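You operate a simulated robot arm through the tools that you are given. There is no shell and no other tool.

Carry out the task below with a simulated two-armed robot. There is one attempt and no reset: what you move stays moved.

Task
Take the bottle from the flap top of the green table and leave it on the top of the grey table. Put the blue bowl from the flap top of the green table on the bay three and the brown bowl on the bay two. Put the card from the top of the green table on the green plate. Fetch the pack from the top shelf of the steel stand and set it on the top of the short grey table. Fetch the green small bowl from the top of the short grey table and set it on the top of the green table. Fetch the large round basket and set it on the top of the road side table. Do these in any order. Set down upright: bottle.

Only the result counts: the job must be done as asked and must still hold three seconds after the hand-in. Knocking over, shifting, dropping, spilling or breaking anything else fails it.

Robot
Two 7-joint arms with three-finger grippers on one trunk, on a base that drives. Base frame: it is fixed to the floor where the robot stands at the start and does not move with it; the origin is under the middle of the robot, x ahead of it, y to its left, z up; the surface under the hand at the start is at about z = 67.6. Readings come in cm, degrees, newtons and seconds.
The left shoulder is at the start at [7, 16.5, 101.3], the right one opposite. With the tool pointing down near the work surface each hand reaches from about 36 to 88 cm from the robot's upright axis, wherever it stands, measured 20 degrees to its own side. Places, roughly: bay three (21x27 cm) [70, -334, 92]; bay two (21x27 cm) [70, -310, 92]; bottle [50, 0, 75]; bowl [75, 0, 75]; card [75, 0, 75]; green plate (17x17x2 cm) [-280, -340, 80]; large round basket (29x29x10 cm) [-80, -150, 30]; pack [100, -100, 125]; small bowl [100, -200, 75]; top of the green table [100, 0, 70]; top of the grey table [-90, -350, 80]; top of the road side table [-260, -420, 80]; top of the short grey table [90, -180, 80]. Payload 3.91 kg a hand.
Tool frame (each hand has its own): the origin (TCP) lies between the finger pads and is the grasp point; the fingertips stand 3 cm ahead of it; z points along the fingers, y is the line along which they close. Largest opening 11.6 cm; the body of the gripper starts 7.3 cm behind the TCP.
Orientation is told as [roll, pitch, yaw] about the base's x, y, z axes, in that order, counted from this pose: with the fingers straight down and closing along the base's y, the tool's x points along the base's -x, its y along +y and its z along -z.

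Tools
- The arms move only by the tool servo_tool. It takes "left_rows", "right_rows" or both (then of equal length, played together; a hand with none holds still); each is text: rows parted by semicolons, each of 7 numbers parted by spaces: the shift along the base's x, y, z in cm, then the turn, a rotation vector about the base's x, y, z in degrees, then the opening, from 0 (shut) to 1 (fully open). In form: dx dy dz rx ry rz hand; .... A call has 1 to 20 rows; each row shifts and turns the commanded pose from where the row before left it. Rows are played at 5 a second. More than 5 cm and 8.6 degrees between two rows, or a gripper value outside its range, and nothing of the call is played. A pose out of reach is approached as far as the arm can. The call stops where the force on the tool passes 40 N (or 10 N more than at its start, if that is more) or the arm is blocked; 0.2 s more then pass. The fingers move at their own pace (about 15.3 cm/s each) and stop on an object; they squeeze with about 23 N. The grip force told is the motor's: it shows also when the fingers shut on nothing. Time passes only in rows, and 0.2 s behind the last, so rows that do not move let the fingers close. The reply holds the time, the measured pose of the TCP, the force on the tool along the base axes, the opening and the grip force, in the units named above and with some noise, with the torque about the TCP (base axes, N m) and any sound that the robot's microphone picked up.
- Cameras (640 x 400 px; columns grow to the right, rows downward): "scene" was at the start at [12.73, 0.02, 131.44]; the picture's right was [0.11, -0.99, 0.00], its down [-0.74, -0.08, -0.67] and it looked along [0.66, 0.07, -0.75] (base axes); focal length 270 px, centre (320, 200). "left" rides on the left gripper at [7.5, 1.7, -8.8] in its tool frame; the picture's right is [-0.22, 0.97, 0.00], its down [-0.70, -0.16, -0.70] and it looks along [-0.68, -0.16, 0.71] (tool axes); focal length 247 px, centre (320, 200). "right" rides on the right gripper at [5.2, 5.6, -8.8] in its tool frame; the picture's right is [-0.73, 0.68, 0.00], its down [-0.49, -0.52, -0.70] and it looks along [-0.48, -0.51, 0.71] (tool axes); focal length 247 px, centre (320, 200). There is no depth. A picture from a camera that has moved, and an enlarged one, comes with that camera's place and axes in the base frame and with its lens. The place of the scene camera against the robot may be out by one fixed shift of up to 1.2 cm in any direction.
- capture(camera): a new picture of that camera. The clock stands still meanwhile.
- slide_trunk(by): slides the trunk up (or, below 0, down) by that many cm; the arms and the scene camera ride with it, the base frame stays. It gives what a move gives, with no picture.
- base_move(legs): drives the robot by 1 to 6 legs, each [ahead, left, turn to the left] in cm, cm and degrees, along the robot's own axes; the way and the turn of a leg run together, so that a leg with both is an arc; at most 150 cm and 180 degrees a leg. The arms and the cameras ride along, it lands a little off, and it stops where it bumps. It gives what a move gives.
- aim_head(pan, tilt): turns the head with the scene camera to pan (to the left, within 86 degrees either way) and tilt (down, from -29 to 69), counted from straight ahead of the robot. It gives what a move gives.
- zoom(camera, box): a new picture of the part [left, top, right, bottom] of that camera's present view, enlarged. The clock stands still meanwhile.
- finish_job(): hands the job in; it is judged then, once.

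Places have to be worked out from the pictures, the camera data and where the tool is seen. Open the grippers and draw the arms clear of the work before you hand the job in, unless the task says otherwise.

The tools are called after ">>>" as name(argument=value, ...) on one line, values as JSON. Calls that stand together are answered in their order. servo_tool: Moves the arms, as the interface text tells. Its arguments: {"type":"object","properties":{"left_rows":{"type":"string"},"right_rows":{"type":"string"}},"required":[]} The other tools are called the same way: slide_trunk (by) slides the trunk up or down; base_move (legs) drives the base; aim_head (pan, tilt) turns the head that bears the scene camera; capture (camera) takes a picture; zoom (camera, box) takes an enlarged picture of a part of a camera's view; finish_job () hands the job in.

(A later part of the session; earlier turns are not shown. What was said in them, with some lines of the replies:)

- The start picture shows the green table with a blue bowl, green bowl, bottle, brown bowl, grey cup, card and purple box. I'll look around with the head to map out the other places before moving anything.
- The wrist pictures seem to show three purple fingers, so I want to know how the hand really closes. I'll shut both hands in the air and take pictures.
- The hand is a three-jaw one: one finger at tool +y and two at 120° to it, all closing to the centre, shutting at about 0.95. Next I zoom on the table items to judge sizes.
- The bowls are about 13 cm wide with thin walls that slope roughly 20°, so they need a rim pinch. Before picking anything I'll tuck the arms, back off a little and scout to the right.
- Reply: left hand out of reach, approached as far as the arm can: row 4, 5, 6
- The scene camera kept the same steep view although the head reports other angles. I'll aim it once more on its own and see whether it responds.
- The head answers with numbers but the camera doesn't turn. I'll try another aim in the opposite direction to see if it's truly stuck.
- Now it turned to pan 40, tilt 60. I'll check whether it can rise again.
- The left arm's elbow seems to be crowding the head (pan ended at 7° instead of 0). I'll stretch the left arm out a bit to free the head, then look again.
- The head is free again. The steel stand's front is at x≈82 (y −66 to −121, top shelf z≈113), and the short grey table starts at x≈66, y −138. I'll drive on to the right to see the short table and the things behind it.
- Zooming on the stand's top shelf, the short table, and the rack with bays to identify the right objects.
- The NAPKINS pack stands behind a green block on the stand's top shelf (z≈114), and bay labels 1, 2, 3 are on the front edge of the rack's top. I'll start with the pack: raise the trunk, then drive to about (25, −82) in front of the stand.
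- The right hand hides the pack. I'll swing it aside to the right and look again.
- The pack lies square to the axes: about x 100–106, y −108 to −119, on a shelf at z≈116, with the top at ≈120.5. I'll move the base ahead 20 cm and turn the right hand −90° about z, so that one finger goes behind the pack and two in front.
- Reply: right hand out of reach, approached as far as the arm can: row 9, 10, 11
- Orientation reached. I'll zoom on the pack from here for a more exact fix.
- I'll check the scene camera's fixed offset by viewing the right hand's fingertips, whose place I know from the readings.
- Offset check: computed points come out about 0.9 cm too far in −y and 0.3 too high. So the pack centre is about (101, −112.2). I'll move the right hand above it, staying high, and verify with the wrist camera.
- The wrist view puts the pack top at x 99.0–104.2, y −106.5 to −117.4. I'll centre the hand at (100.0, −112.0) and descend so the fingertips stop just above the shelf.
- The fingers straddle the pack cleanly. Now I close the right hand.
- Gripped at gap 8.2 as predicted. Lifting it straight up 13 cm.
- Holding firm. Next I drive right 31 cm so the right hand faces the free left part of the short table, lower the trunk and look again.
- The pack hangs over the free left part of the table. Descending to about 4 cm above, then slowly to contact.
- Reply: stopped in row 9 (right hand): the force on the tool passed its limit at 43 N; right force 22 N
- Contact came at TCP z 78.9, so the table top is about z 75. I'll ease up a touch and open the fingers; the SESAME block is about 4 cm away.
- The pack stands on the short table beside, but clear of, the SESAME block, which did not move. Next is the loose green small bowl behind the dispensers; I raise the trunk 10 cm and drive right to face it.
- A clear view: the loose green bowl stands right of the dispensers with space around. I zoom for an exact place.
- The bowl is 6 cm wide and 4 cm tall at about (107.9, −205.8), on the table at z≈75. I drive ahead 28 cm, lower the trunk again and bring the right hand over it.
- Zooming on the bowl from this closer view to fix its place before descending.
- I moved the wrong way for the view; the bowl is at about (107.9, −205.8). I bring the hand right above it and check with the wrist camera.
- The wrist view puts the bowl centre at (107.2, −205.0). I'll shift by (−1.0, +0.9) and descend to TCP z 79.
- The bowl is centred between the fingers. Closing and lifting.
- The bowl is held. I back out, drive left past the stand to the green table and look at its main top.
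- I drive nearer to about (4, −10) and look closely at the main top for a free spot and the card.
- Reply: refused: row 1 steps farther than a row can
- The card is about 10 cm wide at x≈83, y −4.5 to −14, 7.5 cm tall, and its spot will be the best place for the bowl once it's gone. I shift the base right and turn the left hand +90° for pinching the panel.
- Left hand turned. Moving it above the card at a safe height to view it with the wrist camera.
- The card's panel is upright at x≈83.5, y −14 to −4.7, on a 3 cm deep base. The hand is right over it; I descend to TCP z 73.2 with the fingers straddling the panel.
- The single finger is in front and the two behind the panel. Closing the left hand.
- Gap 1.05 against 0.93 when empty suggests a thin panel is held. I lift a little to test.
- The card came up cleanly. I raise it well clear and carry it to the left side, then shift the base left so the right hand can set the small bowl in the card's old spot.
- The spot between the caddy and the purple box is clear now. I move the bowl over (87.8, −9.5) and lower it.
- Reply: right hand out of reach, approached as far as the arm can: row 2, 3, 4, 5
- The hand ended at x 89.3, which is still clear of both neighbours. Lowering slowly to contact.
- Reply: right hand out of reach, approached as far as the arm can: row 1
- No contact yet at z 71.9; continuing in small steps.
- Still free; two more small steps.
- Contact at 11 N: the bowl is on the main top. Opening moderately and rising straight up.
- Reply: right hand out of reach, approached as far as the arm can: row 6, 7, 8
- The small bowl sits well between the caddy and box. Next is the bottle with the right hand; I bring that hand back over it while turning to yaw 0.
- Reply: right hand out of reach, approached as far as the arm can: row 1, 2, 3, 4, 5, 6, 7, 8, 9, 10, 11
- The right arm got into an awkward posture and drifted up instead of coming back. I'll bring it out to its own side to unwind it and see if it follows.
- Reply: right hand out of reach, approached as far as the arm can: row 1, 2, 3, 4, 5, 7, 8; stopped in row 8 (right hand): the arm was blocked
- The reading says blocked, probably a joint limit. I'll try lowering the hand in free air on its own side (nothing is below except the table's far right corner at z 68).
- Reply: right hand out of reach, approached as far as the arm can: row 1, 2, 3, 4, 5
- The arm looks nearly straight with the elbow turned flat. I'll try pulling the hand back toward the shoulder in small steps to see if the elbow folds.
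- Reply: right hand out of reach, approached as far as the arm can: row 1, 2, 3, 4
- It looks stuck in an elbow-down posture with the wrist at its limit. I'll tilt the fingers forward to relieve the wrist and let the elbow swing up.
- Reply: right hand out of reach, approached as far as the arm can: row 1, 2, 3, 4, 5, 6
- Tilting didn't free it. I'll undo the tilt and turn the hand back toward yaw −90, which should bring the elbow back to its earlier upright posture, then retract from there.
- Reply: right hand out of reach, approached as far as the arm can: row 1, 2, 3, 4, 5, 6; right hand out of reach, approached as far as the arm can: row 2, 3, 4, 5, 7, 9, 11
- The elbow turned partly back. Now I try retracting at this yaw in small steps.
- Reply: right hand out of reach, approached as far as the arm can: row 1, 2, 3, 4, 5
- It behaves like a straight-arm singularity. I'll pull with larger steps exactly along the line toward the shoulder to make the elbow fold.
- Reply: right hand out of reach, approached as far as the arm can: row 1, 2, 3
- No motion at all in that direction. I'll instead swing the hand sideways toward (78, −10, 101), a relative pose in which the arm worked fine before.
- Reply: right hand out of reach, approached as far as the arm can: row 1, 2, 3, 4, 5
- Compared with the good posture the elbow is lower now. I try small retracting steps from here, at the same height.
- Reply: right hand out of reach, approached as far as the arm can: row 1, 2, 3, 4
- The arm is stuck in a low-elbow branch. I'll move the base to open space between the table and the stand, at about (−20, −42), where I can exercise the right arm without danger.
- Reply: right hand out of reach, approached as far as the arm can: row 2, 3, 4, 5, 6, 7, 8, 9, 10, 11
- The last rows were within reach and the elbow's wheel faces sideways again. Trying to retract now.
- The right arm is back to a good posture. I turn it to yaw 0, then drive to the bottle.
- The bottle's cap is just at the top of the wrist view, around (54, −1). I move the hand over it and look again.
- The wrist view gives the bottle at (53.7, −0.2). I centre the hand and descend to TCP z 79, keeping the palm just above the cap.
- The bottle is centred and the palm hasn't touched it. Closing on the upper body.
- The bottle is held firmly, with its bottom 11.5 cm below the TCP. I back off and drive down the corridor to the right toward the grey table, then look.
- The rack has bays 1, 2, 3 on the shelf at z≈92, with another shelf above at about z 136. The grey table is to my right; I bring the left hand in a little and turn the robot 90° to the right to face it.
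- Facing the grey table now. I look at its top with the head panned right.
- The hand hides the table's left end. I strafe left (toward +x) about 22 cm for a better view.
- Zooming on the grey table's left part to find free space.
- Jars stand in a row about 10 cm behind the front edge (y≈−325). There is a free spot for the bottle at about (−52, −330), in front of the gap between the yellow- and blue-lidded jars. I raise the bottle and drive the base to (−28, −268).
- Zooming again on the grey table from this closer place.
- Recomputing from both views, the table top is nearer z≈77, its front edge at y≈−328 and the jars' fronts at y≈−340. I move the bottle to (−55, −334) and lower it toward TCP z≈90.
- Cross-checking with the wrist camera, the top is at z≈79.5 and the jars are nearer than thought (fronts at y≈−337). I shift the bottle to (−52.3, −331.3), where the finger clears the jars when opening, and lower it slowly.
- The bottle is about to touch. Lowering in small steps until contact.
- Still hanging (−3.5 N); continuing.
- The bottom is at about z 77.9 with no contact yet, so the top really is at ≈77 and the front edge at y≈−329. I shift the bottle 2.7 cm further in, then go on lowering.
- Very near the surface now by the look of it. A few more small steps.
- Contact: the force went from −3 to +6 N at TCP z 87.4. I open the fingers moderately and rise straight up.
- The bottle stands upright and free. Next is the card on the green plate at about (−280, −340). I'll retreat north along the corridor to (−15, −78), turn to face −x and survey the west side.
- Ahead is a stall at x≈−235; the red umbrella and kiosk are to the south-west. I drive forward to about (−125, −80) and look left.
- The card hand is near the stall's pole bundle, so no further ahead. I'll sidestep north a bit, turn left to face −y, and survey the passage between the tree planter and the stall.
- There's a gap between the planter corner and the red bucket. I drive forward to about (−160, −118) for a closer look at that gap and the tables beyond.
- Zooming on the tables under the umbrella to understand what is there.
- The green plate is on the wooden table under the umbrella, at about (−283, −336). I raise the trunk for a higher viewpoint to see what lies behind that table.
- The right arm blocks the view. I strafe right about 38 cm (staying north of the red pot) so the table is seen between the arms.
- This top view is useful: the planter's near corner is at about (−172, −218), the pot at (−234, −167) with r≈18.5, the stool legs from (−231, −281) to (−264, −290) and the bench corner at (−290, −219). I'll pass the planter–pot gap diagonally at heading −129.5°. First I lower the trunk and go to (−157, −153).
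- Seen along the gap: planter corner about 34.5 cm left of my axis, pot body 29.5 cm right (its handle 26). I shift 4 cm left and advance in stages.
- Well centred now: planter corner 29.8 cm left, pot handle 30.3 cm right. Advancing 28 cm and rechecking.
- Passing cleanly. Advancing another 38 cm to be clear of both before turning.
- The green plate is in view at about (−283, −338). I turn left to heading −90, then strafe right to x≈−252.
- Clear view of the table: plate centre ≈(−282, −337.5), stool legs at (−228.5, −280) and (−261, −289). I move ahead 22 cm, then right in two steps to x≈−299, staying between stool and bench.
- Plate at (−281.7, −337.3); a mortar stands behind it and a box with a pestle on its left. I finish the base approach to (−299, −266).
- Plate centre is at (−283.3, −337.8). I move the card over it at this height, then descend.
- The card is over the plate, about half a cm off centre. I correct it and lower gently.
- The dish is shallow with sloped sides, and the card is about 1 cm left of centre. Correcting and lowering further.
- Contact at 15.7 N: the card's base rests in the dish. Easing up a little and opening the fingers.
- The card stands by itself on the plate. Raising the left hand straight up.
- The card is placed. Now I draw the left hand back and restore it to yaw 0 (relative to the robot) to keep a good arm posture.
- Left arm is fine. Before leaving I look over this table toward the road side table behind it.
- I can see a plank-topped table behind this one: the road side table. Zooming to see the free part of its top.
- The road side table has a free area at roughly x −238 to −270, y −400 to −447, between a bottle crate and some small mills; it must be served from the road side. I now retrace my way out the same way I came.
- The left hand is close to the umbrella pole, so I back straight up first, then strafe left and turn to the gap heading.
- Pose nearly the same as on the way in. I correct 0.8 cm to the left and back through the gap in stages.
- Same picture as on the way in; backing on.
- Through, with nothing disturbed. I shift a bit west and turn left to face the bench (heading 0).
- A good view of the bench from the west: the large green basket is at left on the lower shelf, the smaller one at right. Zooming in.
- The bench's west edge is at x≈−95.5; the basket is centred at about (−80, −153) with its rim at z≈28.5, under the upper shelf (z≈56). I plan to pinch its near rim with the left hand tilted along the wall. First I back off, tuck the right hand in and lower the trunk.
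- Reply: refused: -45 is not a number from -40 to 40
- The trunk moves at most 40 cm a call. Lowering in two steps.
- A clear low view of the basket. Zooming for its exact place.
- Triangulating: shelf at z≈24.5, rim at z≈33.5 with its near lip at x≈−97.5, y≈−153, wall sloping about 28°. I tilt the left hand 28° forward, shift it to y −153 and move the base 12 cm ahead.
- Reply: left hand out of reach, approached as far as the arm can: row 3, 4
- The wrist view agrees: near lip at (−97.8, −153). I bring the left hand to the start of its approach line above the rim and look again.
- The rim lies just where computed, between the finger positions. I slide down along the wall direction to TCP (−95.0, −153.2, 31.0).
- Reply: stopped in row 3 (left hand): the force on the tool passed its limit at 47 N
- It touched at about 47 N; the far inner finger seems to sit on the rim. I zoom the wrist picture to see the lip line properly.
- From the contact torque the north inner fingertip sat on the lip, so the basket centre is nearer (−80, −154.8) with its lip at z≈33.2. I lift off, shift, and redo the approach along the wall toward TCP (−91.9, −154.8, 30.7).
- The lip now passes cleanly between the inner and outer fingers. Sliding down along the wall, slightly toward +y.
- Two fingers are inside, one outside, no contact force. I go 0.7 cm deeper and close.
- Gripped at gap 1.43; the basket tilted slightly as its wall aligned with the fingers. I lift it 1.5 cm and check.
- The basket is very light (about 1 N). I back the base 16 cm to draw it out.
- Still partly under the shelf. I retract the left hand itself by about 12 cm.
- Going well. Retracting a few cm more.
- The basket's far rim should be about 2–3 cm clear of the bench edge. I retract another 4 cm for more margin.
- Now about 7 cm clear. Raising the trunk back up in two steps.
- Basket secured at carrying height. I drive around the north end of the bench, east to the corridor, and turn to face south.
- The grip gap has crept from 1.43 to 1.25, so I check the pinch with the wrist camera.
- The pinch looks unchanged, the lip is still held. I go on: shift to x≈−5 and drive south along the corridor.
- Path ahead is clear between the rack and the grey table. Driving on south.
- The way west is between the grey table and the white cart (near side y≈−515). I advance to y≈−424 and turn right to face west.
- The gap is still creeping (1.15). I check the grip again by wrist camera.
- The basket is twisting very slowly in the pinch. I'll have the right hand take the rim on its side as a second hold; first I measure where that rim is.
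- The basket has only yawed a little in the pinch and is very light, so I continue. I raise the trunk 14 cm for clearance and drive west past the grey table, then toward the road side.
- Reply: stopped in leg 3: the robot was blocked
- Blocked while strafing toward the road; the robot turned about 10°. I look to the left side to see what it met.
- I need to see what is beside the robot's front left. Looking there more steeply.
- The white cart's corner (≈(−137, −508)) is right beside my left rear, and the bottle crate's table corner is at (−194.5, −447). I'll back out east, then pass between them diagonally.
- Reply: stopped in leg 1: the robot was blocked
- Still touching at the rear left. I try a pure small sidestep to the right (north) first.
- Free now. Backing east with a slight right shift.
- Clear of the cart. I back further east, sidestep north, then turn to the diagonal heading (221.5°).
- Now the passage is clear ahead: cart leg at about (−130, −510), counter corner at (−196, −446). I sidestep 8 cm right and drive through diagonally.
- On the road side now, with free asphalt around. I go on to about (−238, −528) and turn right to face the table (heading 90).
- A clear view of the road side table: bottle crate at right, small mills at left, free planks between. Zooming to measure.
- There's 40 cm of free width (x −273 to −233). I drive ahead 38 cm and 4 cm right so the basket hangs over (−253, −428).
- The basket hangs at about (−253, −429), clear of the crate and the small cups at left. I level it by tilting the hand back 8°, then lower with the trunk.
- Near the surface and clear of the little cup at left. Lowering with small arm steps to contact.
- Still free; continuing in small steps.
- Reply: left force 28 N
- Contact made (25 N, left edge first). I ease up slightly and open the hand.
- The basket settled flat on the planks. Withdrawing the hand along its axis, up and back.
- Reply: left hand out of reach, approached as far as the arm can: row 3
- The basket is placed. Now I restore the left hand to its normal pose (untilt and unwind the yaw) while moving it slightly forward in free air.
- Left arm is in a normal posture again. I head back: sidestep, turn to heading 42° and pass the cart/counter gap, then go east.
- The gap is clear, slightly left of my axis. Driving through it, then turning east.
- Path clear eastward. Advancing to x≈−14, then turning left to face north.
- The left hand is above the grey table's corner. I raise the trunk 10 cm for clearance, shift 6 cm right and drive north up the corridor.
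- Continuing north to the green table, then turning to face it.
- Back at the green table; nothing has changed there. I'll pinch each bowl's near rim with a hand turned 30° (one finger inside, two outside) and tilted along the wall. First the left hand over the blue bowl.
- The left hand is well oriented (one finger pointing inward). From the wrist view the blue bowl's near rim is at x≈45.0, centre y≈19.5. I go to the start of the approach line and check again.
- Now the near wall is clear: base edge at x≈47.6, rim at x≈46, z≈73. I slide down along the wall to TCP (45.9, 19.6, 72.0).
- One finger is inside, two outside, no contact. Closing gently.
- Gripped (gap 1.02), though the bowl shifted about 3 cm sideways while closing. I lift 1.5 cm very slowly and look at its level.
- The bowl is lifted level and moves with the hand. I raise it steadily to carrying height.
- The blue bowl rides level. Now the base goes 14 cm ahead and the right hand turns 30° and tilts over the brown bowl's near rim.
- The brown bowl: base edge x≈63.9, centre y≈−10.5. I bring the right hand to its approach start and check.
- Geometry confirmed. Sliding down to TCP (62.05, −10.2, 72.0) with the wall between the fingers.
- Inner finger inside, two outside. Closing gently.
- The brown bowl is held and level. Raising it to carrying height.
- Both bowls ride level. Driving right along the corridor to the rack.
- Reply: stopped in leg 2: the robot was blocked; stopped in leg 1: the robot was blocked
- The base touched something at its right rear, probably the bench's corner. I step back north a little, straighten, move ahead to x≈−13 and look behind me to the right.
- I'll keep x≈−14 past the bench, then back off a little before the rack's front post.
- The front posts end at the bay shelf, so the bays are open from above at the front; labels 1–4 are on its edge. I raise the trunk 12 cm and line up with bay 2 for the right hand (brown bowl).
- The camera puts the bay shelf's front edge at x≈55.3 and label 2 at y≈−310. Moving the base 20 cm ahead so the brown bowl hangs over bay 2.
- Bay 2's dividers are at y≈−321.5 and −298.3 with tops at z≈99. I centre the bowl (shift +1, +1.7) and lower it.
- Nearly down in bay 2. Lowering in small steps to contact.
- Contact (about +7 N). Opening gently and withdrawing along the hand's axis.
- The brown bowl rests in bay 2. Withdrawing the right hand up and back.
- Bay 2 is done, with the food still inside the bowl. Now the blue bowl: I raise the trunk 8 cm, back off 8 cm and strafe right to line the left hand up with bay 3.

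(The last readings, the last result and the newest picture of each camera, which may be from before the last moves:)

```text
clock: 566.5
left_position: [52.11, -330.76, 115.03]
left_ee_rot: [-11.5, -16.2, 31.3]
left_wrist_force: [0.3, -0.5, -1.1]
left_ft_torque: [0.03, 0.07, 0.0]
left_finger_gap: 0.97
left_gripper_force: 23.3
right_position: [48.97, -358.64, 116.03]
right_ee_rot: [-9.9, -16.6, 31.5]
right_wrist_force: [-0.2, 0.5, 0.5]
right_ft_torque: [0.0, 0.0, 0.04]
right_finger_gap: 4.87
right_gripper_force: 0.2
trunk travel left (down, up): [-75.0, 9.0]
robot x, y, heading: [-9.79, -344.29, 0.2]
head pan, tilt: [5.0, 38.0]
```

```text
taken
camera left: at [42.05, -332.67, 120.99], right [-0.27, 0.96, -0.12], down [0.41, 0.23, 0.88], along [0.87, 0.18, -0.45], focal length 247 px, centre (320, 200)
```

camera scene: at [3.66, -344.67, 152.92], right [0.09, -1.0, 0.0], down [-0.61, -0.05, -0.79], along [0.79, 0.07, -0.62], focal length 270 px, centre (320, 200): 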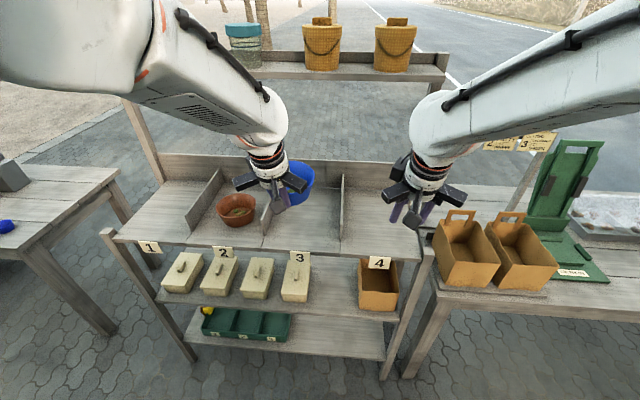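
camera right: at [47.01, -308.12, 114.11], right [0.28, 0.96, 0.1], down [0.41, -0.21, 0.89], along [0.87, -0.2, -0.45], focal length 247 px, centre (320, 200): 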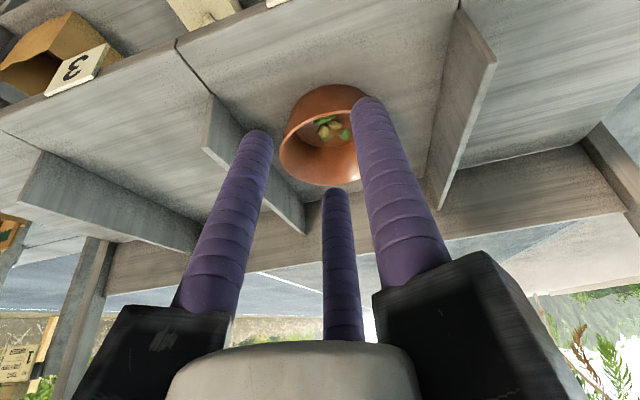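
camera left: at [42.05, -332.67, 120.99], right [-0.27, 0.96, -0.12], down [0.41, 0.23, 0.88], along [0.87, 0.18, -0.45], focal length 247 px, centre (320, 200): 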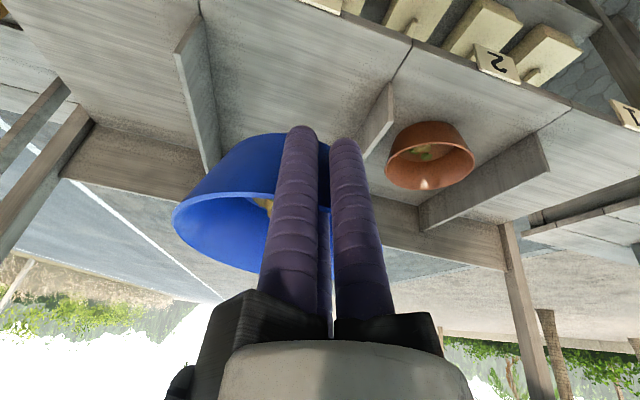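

The blue bowl lines up with bay 3 (dividers at y −345.5 and −321.7). I move the left hand 10 cm ahead over the bay and lower it.

>>> servo_tool(left_rows="2.5 -0.25 0 0 0 0 0; 2.5 -0.25 0 0 0 0 0; 2.5 -0.25 0 0 0 0 0; 2.5 -0.25 0 0 0 0 0; 0 0 -2.5 0 0 0 0; 0 0 -2.5 0 0 0 0; 0 0 -2.5 0 0 0 0; 0 0 -2.5 0 0 0 0; 0 0 -2.5 0 0 0 0; 0 0 -2.5 0 0 0 0; 0 0 -1.5 0 0 0 0")

>>> capture(camera="left")

>>> zoom(camera="scene", box=[180, 110, 380, 270])

```text
clock: 568.9
left_position: [62.09, -331.75, 98.67]
left_ee_rot: [-11.5, -16.3, 31.3]
left_wrist_force: [-0.6, -0.6, -0.8]
left_ft_torque: [0.02, 0.09, 0.02]
left_finger_gap: 1.0
left_gripper_force: 23.4
right_position: [49.15, -358.63, 116.01]
right_ee_rot: [-10.0, -16.5, 31.5]
right_wrist_force: [-0.2, 0.1, -0.8]
right_ft_torque: [0.03, 0.01, -0.04]
right_finger_gap: 4.88
right_gripper_force: 0.1
trunk travel left (down, up): [-75.0, 9.0]
robot x, y, heading: [-10.12, -344.4, -0.1]
head pan, tilt: [5.0, 38.0]
```

```text
taken
camera left: at [52.08, -333.6, 104.59], right [-0.27, 0.96, -0.12], down [0.41, 0.23, 0.88], along [0.87, 0.18, -0.45], focal length 247 px, centre (320, 200)
```

left: 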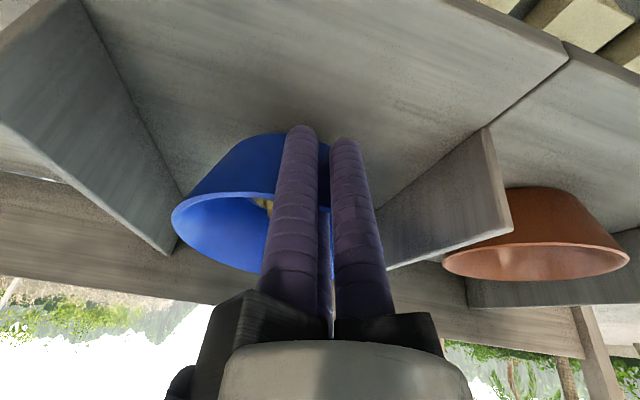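

```text
2.50 times, centred on (280, 190) of scene
camera zoom: at [3.71, -344.6, 152.92], right [0.09, -1.0, 0.0], down [-0.61, -0.05, -0.79], along [0.78, 0.07, -0.62], focal length 676 px, centre (420, 225)
```

zoom: 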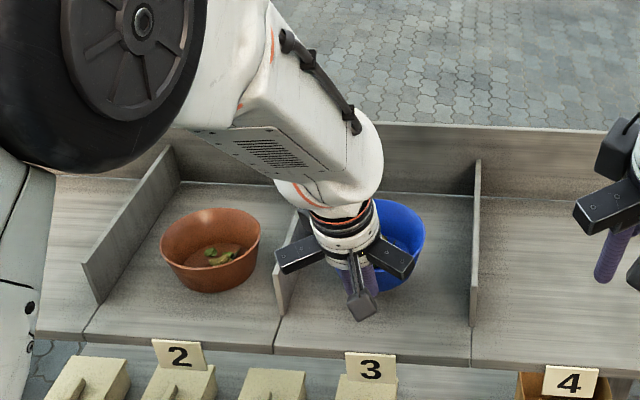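

The blue bowl is over the floor of bay 3. Lowering in small steps to contact.

>>> servo_tool(left_rows="0 0 -0.8 0 0 0 0; 0 0 -0.7 0 0 0 0; 0 0 -0.4 0 0 0 0")

>>> servo_tool(left_rows="0 0 -0.3 0 0 0 0; 0 0 -0.3 0 0 0 0")

```text
clock: 569.7
left_position: [62.12, -331.57, 96.71]
left_ee_rot: [-11.6, -16.1, 31.3]
left_wrist_force: [-0.1, -0.4, -1.1]
left_ft_torque: [-0.02, 0.06, 0.0]
left_finger_gap: 0.98
left_gripper_force: 23.2
right_position: [48.98, -358.56, 116.04]
right_ee_rot: [-10.0, -16.6, 31.4]
right_wrist_force: [-0.8, 0.2, -0.5]
right_ft_torque: [0.01, -0.01, 0.03]
right_finger_gap: 4.89
right_gripper_force: 0.1
trunk travel left (down, up): [-75.0, 9.0]
robot x, y, heading: [-9.92, -344.26, -0.3]
head pan, tilt: [5.0, 38.0]
```

```text
clock: 570.3
left_position: [62.06, -331.72, 96.04]
left_ee_rot: [-11.5, -16.4, 31.3]
left_wrist_force: [0.8, 0.0, -0.8]
left_ft_torque: [0.0, 0.09, -0.04]
left_finger_gap: 1.02
left_gripper_force: 22.6
right_position: [49.08, -358.6, 115.99]
right_ee_rot: [-10.0, -16.6, 31.5]
right_wrist_force: [0.2, 0.3, -0.5]
right_ft_torque: [-0.03, 0.0, 0.03]
right_finger_gap: 4.89
right_gripper_force: 0.0
trunk travel left (down, up): [-75.0, 9.0]
robot x, y, heading: [-9.92, -344.64, -0.3]
head pan, tilt: [5.0, 38.0]
```

>>> servo_tool(left_rows="0 0 -0.3 0 0 0 0; 0 0 -0.2 0 0 0 0")

>>> zoom(camera="scene", box=[180, 110, 380, 270])

```text
clock: 570.9
left_position: [61.98, -331.64, 95.96]
left_ee_rot: [-11.9, -16.7, 31.6]
left_wrist_force: [0.3, 1.2, 20.3]
left_ft_torque: [-0.55, -0.27, -0.01]
left_finger_gap: 1.02
left_gripper_force: 23.2
right_position: [48.89, -358.61, 116.28]
right_ee_rot: [-10.0, -16.6, 31.4]
right_wrist_force: [-1.1, -0.1, 0.0]
right_ft_torque: [-0.01, 0.0, 0.02]
right_finger_gap: 4.84
right_gripper_force: 0.0
trunk travel left (down, up): [-75.0, 9.0]
robot x, y, heading: [-9.99, -344.02, -0.2]
head pan, tilt: [5.0, 38.0]
```

```text
2.50 times, centred on (280, 190) of scene
camera zoom: at [3.33, -344.63, 152.99], right [0.09, -1.0, 0.0], down [-0.61, -0.05, -0.79], along [0.79, 0.07, -0.61], focal length 676 px, centre (420, 225)
```

zoom: 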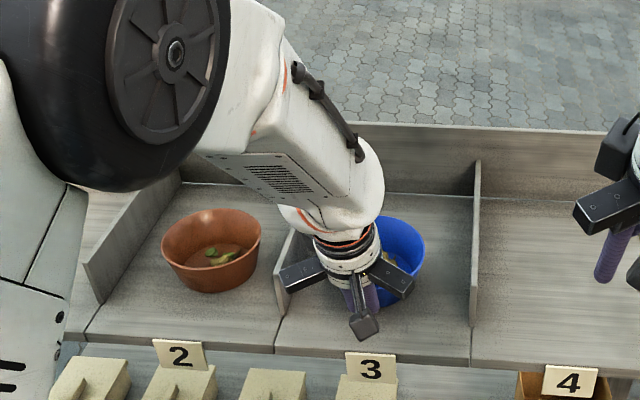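

Contact at 20 N. Easing up a touch and opening gently.

>>> servo_tool(left_rows="0 0 0.3 0 0 0 0; 0 0 0 0 0 0 0.12; 0 0 0 0 0 0 0.22; 0 0 0 0 0 0 0.32; 0 0 0 0 0 0 0.42; 0 0 0 0 0 0 0.42")

>>> capture(camera="left")

>>> zoom(camera="scene", box=[180, 110, 380, 270])

```text
clock: 572.3
left_position: [61.95, -331.68, 95.8]
left_ee_rot: [-11.4, -16.3, 31.2]
left_wrist_force: [0.4, 0.3, 0.2]
left_ft_torque: [-0.02, -0.02, -0.01]
left_finger_gap: 4.86
left_gripper_force: 0.1
right_position: [49.01, -358.7, 116.09]
right_ee_rot: [-10.0, -16.4, 31.5]
right_wrist_force: [0.1, 0.7, 0.9]
right_ft_torque: [0.02, 0.01, 0.03]
right_finger_gap: 4.86
right_gripper_force: 0.1
trunk travel left (down, up): [-75.0, 9.0]
robot x, y, heading: [-9.94, -344.67, -0.3]
head pan, tilt: [5.0, 38.0]
```

```text
taken
camera left: at [52.03, -333.57, 101.76], right [-0.27, 0.96, -0.12], down [0.41, 0.23, 0.88], along [0.87, 0.18, -0.45], focal length 247 px, centre (320, 200)
```

left: 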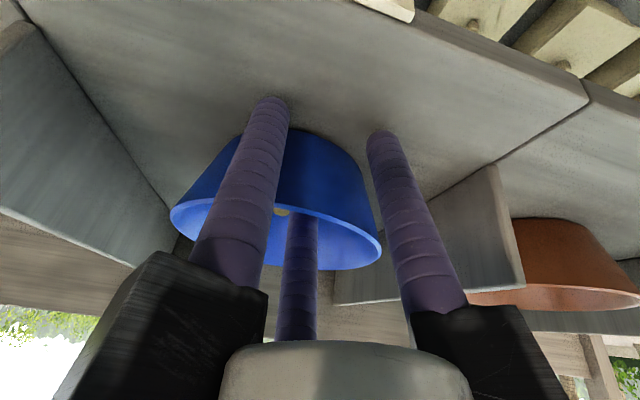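

```text
2.50 times, centred on (280, 190) of scene
camera zoom: at [3.64, -344.61, 152.92], right [0.09, -1.0, 0.0], down [-0.61, -0.05, -0.79], along [0.79, 0.07, -0.62], focal length 676 px, centre (420, 225)
```

zoom: 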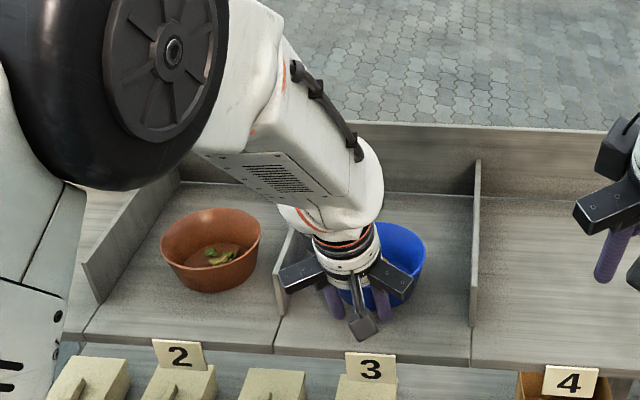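

The blue bowl stands in bay 3. Withdrawing the left hand along its axis.

>>> servo_tool(left_rows="-0.35 0 1 0 0 0 0.42; -0.7 0 2 0 0 0 0.42; -1 0 2.8 0 0 0 0.42; -1 0 2.8 0 0 0 0.42; -1 0 2.8 0 0 0 0.42; -2 0 1 0 0 0 0.42")

>>> capture(camera="left")

>>> base_move(legs=[[-6, 0, 0]])

>>> capture(camera="scene")

>>> zoom(camera="scene", box=[120, 120, 420, 300])

```text
clock: 573.7
left_position: [55.86, -331.75, 108.33]
left_ee_rot: [-11.6, -16.3, 31.4]
left_wrist_force: [-0.7, -0.1, 0.2]
left_ft_torque: [0.0, 0.0, -0.03]
left_finger_gap: 4.86
left_gripper_force: 0.1
right_position: [48.95, -358.65, 116.21]
right_ee_rot: [-10.0, -16.6, 31.5]
right_wrist_force: [-0.7, -0.6, 0.4]
right_ft_torque: [-0.01, -0.05, 0.0]
right_finger_gap: 4.87
right_gripper_force: 0.2
trunk travel left (down, up): [-75.0, 9.0]
robot x, y, heading: [-9.56, -344.38, 0.0]
head pan, tilt: [5.0, 38.0]
```

```text
taken
camera left: at [45.93, -333.67, 114.18], right [-0.27, 0.96, -0.12], down [0.41, 0.23, 0.88], along [0.87, 0.18, -0.45], focal length 247 px, centre (320, 200)
```

left: 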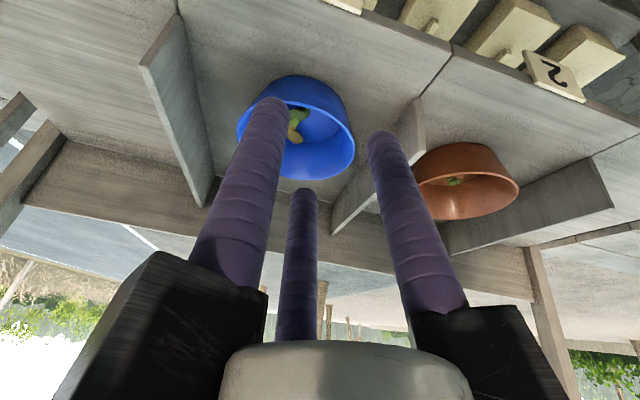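

```text
clock: 574.8
left_position: [50.36, -331.97, 108.78]
left_ee_rot: [-11.8, -16.6, 31.2]
left_wrist_force: [-0.7, -0.6, 1.0]
left_ft_torque: [0.01, -0.03, 0.01]
left_finger_gap: 4.88
left_gripper_force: 0.1
right_position: [43.25, -358.88, 116.57]
right_ee_rot: [-10.3, -16.8, 31.4]
right_wrist_force: [-0.8, 0.6, 0.3]
right_ft_torque: [0.0, -0.09, -0.04]
right_finger_gap: 4.87
right_gripper_force: 0.1
trunk travel left (down, up): [-75.0, 9.0]
robot x, y, heading: [-14.78, -344.77, -0.1]
head pan, tilt: [5.0, 38.0]
stopped in leg 1: the robot was blocked; the commanded pose is now the measured one
```

```text
taken
camera scene: at [-2.29, -344.71, 153.03], right [0.08, -1.0, 0.0], down [-0.61, -0.05, -0.79], along [0.79, 0.07, -0.61], focal length 270 px, centre (320, 200)
```

scene: 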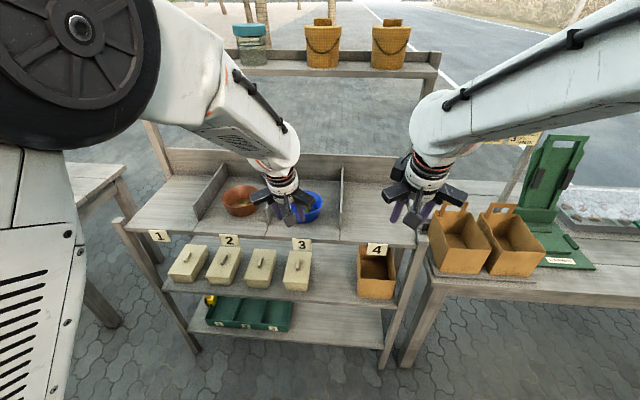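

```text
2.13 times, centred on (270, 210) of scene
camera zoom: at [-2.29, -344.71, 153.03], right [0.08, -1.0, 0.0], down [-0.61, -0.05, -0.79], along [0.79, 0.07, -0.61], focal length 577 px, centre (427, 179)
```

zoom: 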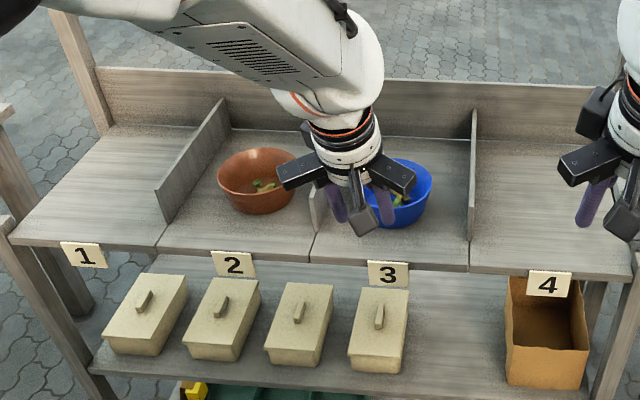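

Both bowls sit in their bays with the food inside. Backing off, I touched the grey table behind me, so I ease forward, strafe north clear of it, and then check the bottle.

>>> base_move(legs=[[3, 0, 0]])

>>> base_move(legs=[[0, 70, 0]])

>>> capture(camera="scene")

```text
clock: 575.6
left_position: [53.61, -332.12, 108.62]
left_ee_rot: [-11.7, -16.5, 31.2]
left_wrist_force: [-0.7, 0.4, 0.0]
left_ft_torque: [0.02, -0.04, 0.01]
left_finger_gap: 4.86
left_gripper_force: 0.1
right_position: [46.5, -359.05, 116.5]
right_ee_rot: [-10.1, -16.8, 31.3]
right_wrist_force: [0.1, 0.4, 0.3]
right_ft_torque: [0.0, -0.05, 0.0]
right_finger_gap: 4.86
right_gripper_force: 0.0
trunk travel left (down, up): [-75.0, 9.0]
robot x, y, heading: [-11.74, -344.39, 0.1]
head pan, tilt: [5.0, 38.0]
```

```text
clock: 579.5
left_position: [54.48, -261.75, 108.26]
left_ee_rot: [-11.5, -16.3, 31.1]
left_wrist_force: [-0.2, 1.2, -0.4]
left_ft_torque: [-0.02, -0.02, -0.01]
left_finger_gap: 4.89
left_gripper_force: 0.1
right_position: [47.23, -288.46, 116.1]
right_ee_rot: [-10.0, -16.6, 31.3]
right_wrist_force: [0.0, -0.3, -0.5]
right_ft_torque: [0.02, 0.01, -0.02]
right_finger_gap: 4.89
right_gripper_force: 0.2
trunk travel left (down, up): [-75.0, 9.0]
robot x, y, heading: [-11.64, -274.13, -0.4]
head pan, tilt: [5.0, 38.0]
```

```text
taken
camera scene: at [1.96, -274.24, 152.92], right [0.08, -1.0, 0.0], down [-0.61, -0.05, -0.79], along [0.79, 0.06, -0.62], focal length 270 px, centre (320, 200)
```

scene: 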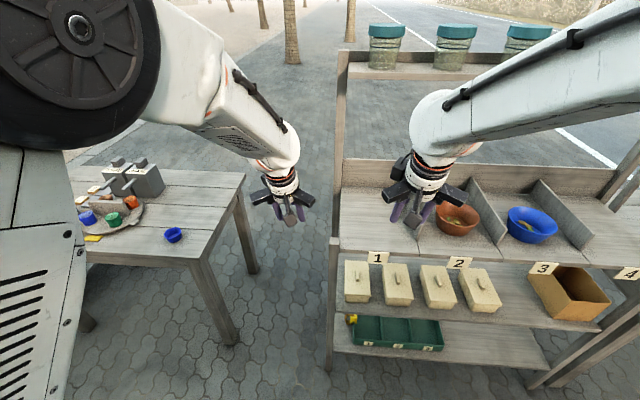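

Both bowls look right in bays 2 and 3. I back up 10 cm and turn right to check the bottle on the grey table.

>>> base_move(legs=[[-10, 0, 0], [0, 6, 0], [0, 0, -45], [0, 0, -44]])

>>> aim_head(pan=-20, tilt=35)

>>> capture(camera="scene")

>>> zoom(camera="scene", box=[200, 100, 500, 280])

```text
clock: 585.3
left_position: [-8.47, -333.78, 108.23]
left_ee_rot: [-11.6, -16.3, -58.4]
left_wrist_force: [-0.2, 0.2, 0.2]
left_ft_torque: [-0.01, -0.01, 0.02]
left_finger_gap: 4.86
left_gripper_force: 0.1
right_position: [-35.28, -326.81, 116.27]
right_ee_rot: [-10.0, -16.6, -58.3]
right_wrist_force: [0.1, 0.2, -0.7]
right_ft_torque: [0.0, 0.02, -0.02]
right_finger_gap: 4.88
right_gripper_force: 0.0
trunk travel left (down, up): [-75.0, 9.0]
robot x, y, heading: [-21.5, -267.83, -89.8]
head pan, tilt: [5.0, 38.0]
```

```text
clock: 586.2
left_position: [-8.5, -333.81, 108.32]
left_ee_rot: [-11.6, -16.3, -58.5]
left_wrist_force: [0.1, 1.2, 0.1]
left_ft_torque: [0.0, 0.0, 0.0]
left_finger_gap: 4.87
left_gripper_force: 0.1
right_position: [-35.38, -326.94, 116.18]
right_ee_rot: [-10.0, -16.6, -58.1]
right_wrist_force: [-0.2, -0.2, 0.1]
right_ft_torque: [0.02, 0.04, -0.04]
right_finger_gap: 4.89
right_gripper_force: 0.0
trunk travel left (down, up): [-75.0, 9.0]
robot x, y, heading: [-21.54, -267.77, -89.7]
head pan, tilt: [-20.0, 35.0]
```

```text
taken
camera scene: at [-24.51, -282.09, 153.38], right [-0.94, 0.34, 0.0], down [0.19, 0.54, -0.82], along [-0.28, -0.77, -0.57], focal length 270 px, centre (320, 200)
```

scene: 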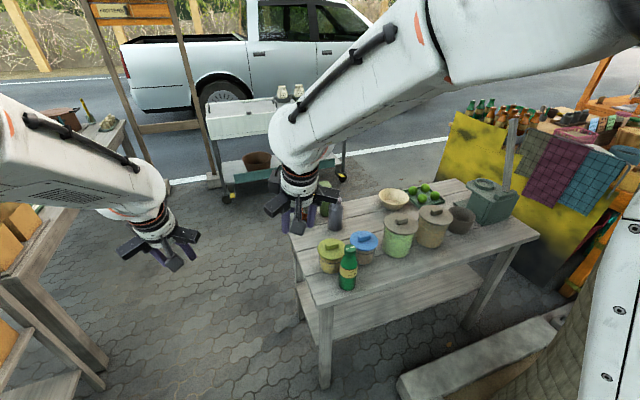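

```text
2.13 times, centred on (350, 190) of scene
camera zoom: at [-24.51, -282.09, 153.38], right [-0.94, 0.34, 0.0], down [0.19, 0.54, -0.82], along [-0.28, -0.77, -0.57], focal length 577 px, centre (256, 221)
```

zoom: 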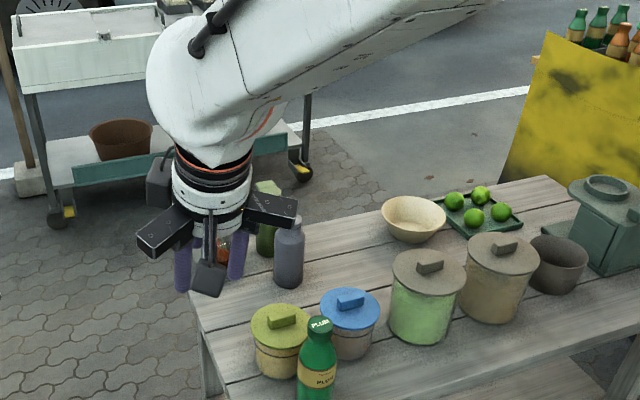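

The bottle stands upright and everything on the grey table is in order. I draw the robot back from all furniture and open both grippers.

>>> base_move(legs=[[0, 9, 0], [-30, 0, 0]])

>>> servo_tool(left_rows="0 0 0 0 0 0 0.7; 0 0 0 0 0 0 1; 0 0 0 0 0 0 1; 0 0 0 0 0 0 1", right_rows="0 0 0 0 0 0 0.7; 0 0 0 0 0 0 1; 0 0 0 0 0 0 1; 0 0 0 0 0 0 1")

>>> aim_head(pan=45, tilt=25)

>>> capture(camera="scene")

>>> aim_head(pan=-45, tilt=30)

>>> capture(camera="scene")

```text
clock: 589.0
left_position: [0.54, -304.12, 108.15]
left_ee_rot: [-11.4, -16.3, -58.0]
left_wrist_force: [-0.6, -1.2, 0.1]
left_ft_torque: [0.01, -0.01, -0.04]
left_finger_gap: 4.85
left_gripper_force: 0.0
right_position: [-26.37, -297.5, 116.18]
right_ee_rot: [-10.0, -16.6, -57.9]
right_wrist_force: [0.4, -0.7, 0.3]
right_ft_torque: [0.03, 0.02, 0.01]
right_finger_gap: 4.88
right_gripper_force: 0.2
trunk travel left (down, up): [-75.0, 9.0]
robot x, y, heading: [-13.17, -238.35, -89.4]
head pan, tilt: [-20.0, 35.0]
```

```text
clock: 590.0
left_position: [0.72, -304.02, 108.27]
left_ee_rot: [-11.5, -16.2, -58.0]
left_wrist_force: [-0.7, -0.8, 0.7]
left_ft_torque: [0.02, -0.01, 0.01]
left_finger_gap: 11.62
left_gripper_force: 0.1
right_position: [-26.23, -297.52, 116.05]
right_ee_rot: [-10.1, -16.6, -57.8]
right_wrist_force: [-0.1, -0.6, -0.5]
right_ft_torque: [0.03, 0.01, -0.02]
right_finger_gap: 11.6
right_gripper_force: 0.0
trunk travel left (down, up): [-75.0, 9.0]
robot x, y, heading: [-13.05, -238.31, -89.4]
head pan, tilt: [-20.0, 35.0]
```

```text
clock: 591.3
left_position: [0.74, -304.04, 108.27]
left_ee_rot: [-11.5, -16.3, -58.0]
left_wrist_force: [-1.0, 0.1, -1.0]
left_ft_torque: [-0.02, -0.02, 0.0]
left_finger_gap: 11.61
left_gripper_force: 0.1
right_position: [-26.28, -297.35, 116.23]
right_ee_rot: [-10.0, -16.6, -57.7]
right_wrist_force: [0.0, 0.5, -0.9]
right_ft_torque: [0.02, -0.02, 0.0]
right_finger_gap: 11.6
right_gripper_force: 0.1
trunk travel left (down, up): [-75.0, 9.0]
robot x, y, heading: [-12.91, -238.27, -89.4]
head pan, tilt: [45.0, 25.0]
```

```text
taken
camera scene: at [-6.3, -250.61, 154.96], right [-0.7, -0.71, 0.0], down [-0.3, 0.3, -0.91], along [0.65, -0.63, -0.42], focal length 270 px, centre (320, 200)
```

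scene: 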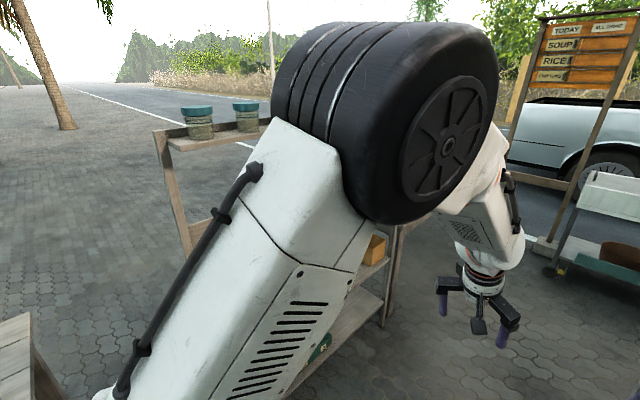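

```text
clock: 593.0
left_position: [0.66, -304.19, 108.24]
left_ee_rot: [-11.5, -16.4, -58.0]
left_wrist_force: [-1.0, -0.3, -0.6]
left_ft_torque: [-0.02, 0.04, -0.01]
left_finger_gap: 11.61
left_gripper_force: 0.1
right_position: [-26.36, -297.32, 116.24]
right_ee_rot: [-10.0, -16.7, -57.8]
right_wrist_force: [-0.1, 0.5, -0.1]
right_ft_torque: [0.02, 0.0, -0.04]
right_finger_gap: 11.61
right_gripper_force: 0.0
trunk travel left (down, up): [-75.0, 9.0]
robot x, y, heading: [-12.87, -238.08, -89.4]
head pan, tilt: [-45.0, 30.0]
```

```text
taken
camera scene: at [-19.2, -250.63, 154.16], right [-0.72, 0.7, 0.0], down [0.35, 0.36, -0.87], along [-0.61, -0.62, -0.5], focal length 270 px, centre (320, 200)
```

scene: 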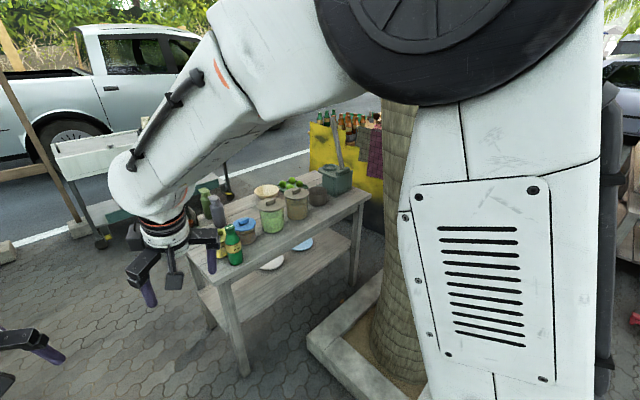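

All objects are at their places, the grippers are open and the arms are clear of all furniture. Handing in the job.

>>> finish_job()

```text
The job is handed in.
```

I've handed in the job with all eight objects at their places; I don't have the verdict yet. These are the final positions as I last saw them:

- **Bottle:** standing upright on the grey table, near its front edge, in front of the yellow- and blue-lidded jars. I rechecked it just before handing in.
- **Brown bowl:** in bay two, with the food still inside.
- **Blue bowl:** in bay three, with the food still inside.
- **Card:** standing on its base on the green plate.
- **Pack (napkins):** on the left part of the short grey table, beside the SESAME block.
- **Green small bowl:** on the main top of the green table, between the caddy and the purple box. I took the loose one from behind the dispensers, not the one on the round tray.
- **Large round basket:** flat on the road side table, between the bottle crate and the small mills.

**Bumps while driving:** the base was stopped four times.
- **White cart:** stopped twice beside it. I compared its wheel positions before and after and saw no clear shift.
- **Wooden bench:** stopped once, probably against the bench. The crates on it still looked right.
- **Grey table:** touched once, probably, while backing away from the bays. The bottle and jars were still in order when I checked.

I only judged these from pictures, so a shift of a few centimetres in the cart or bench could have gone unnoticed.

The grippers are open and the arms are clear of the furniture.
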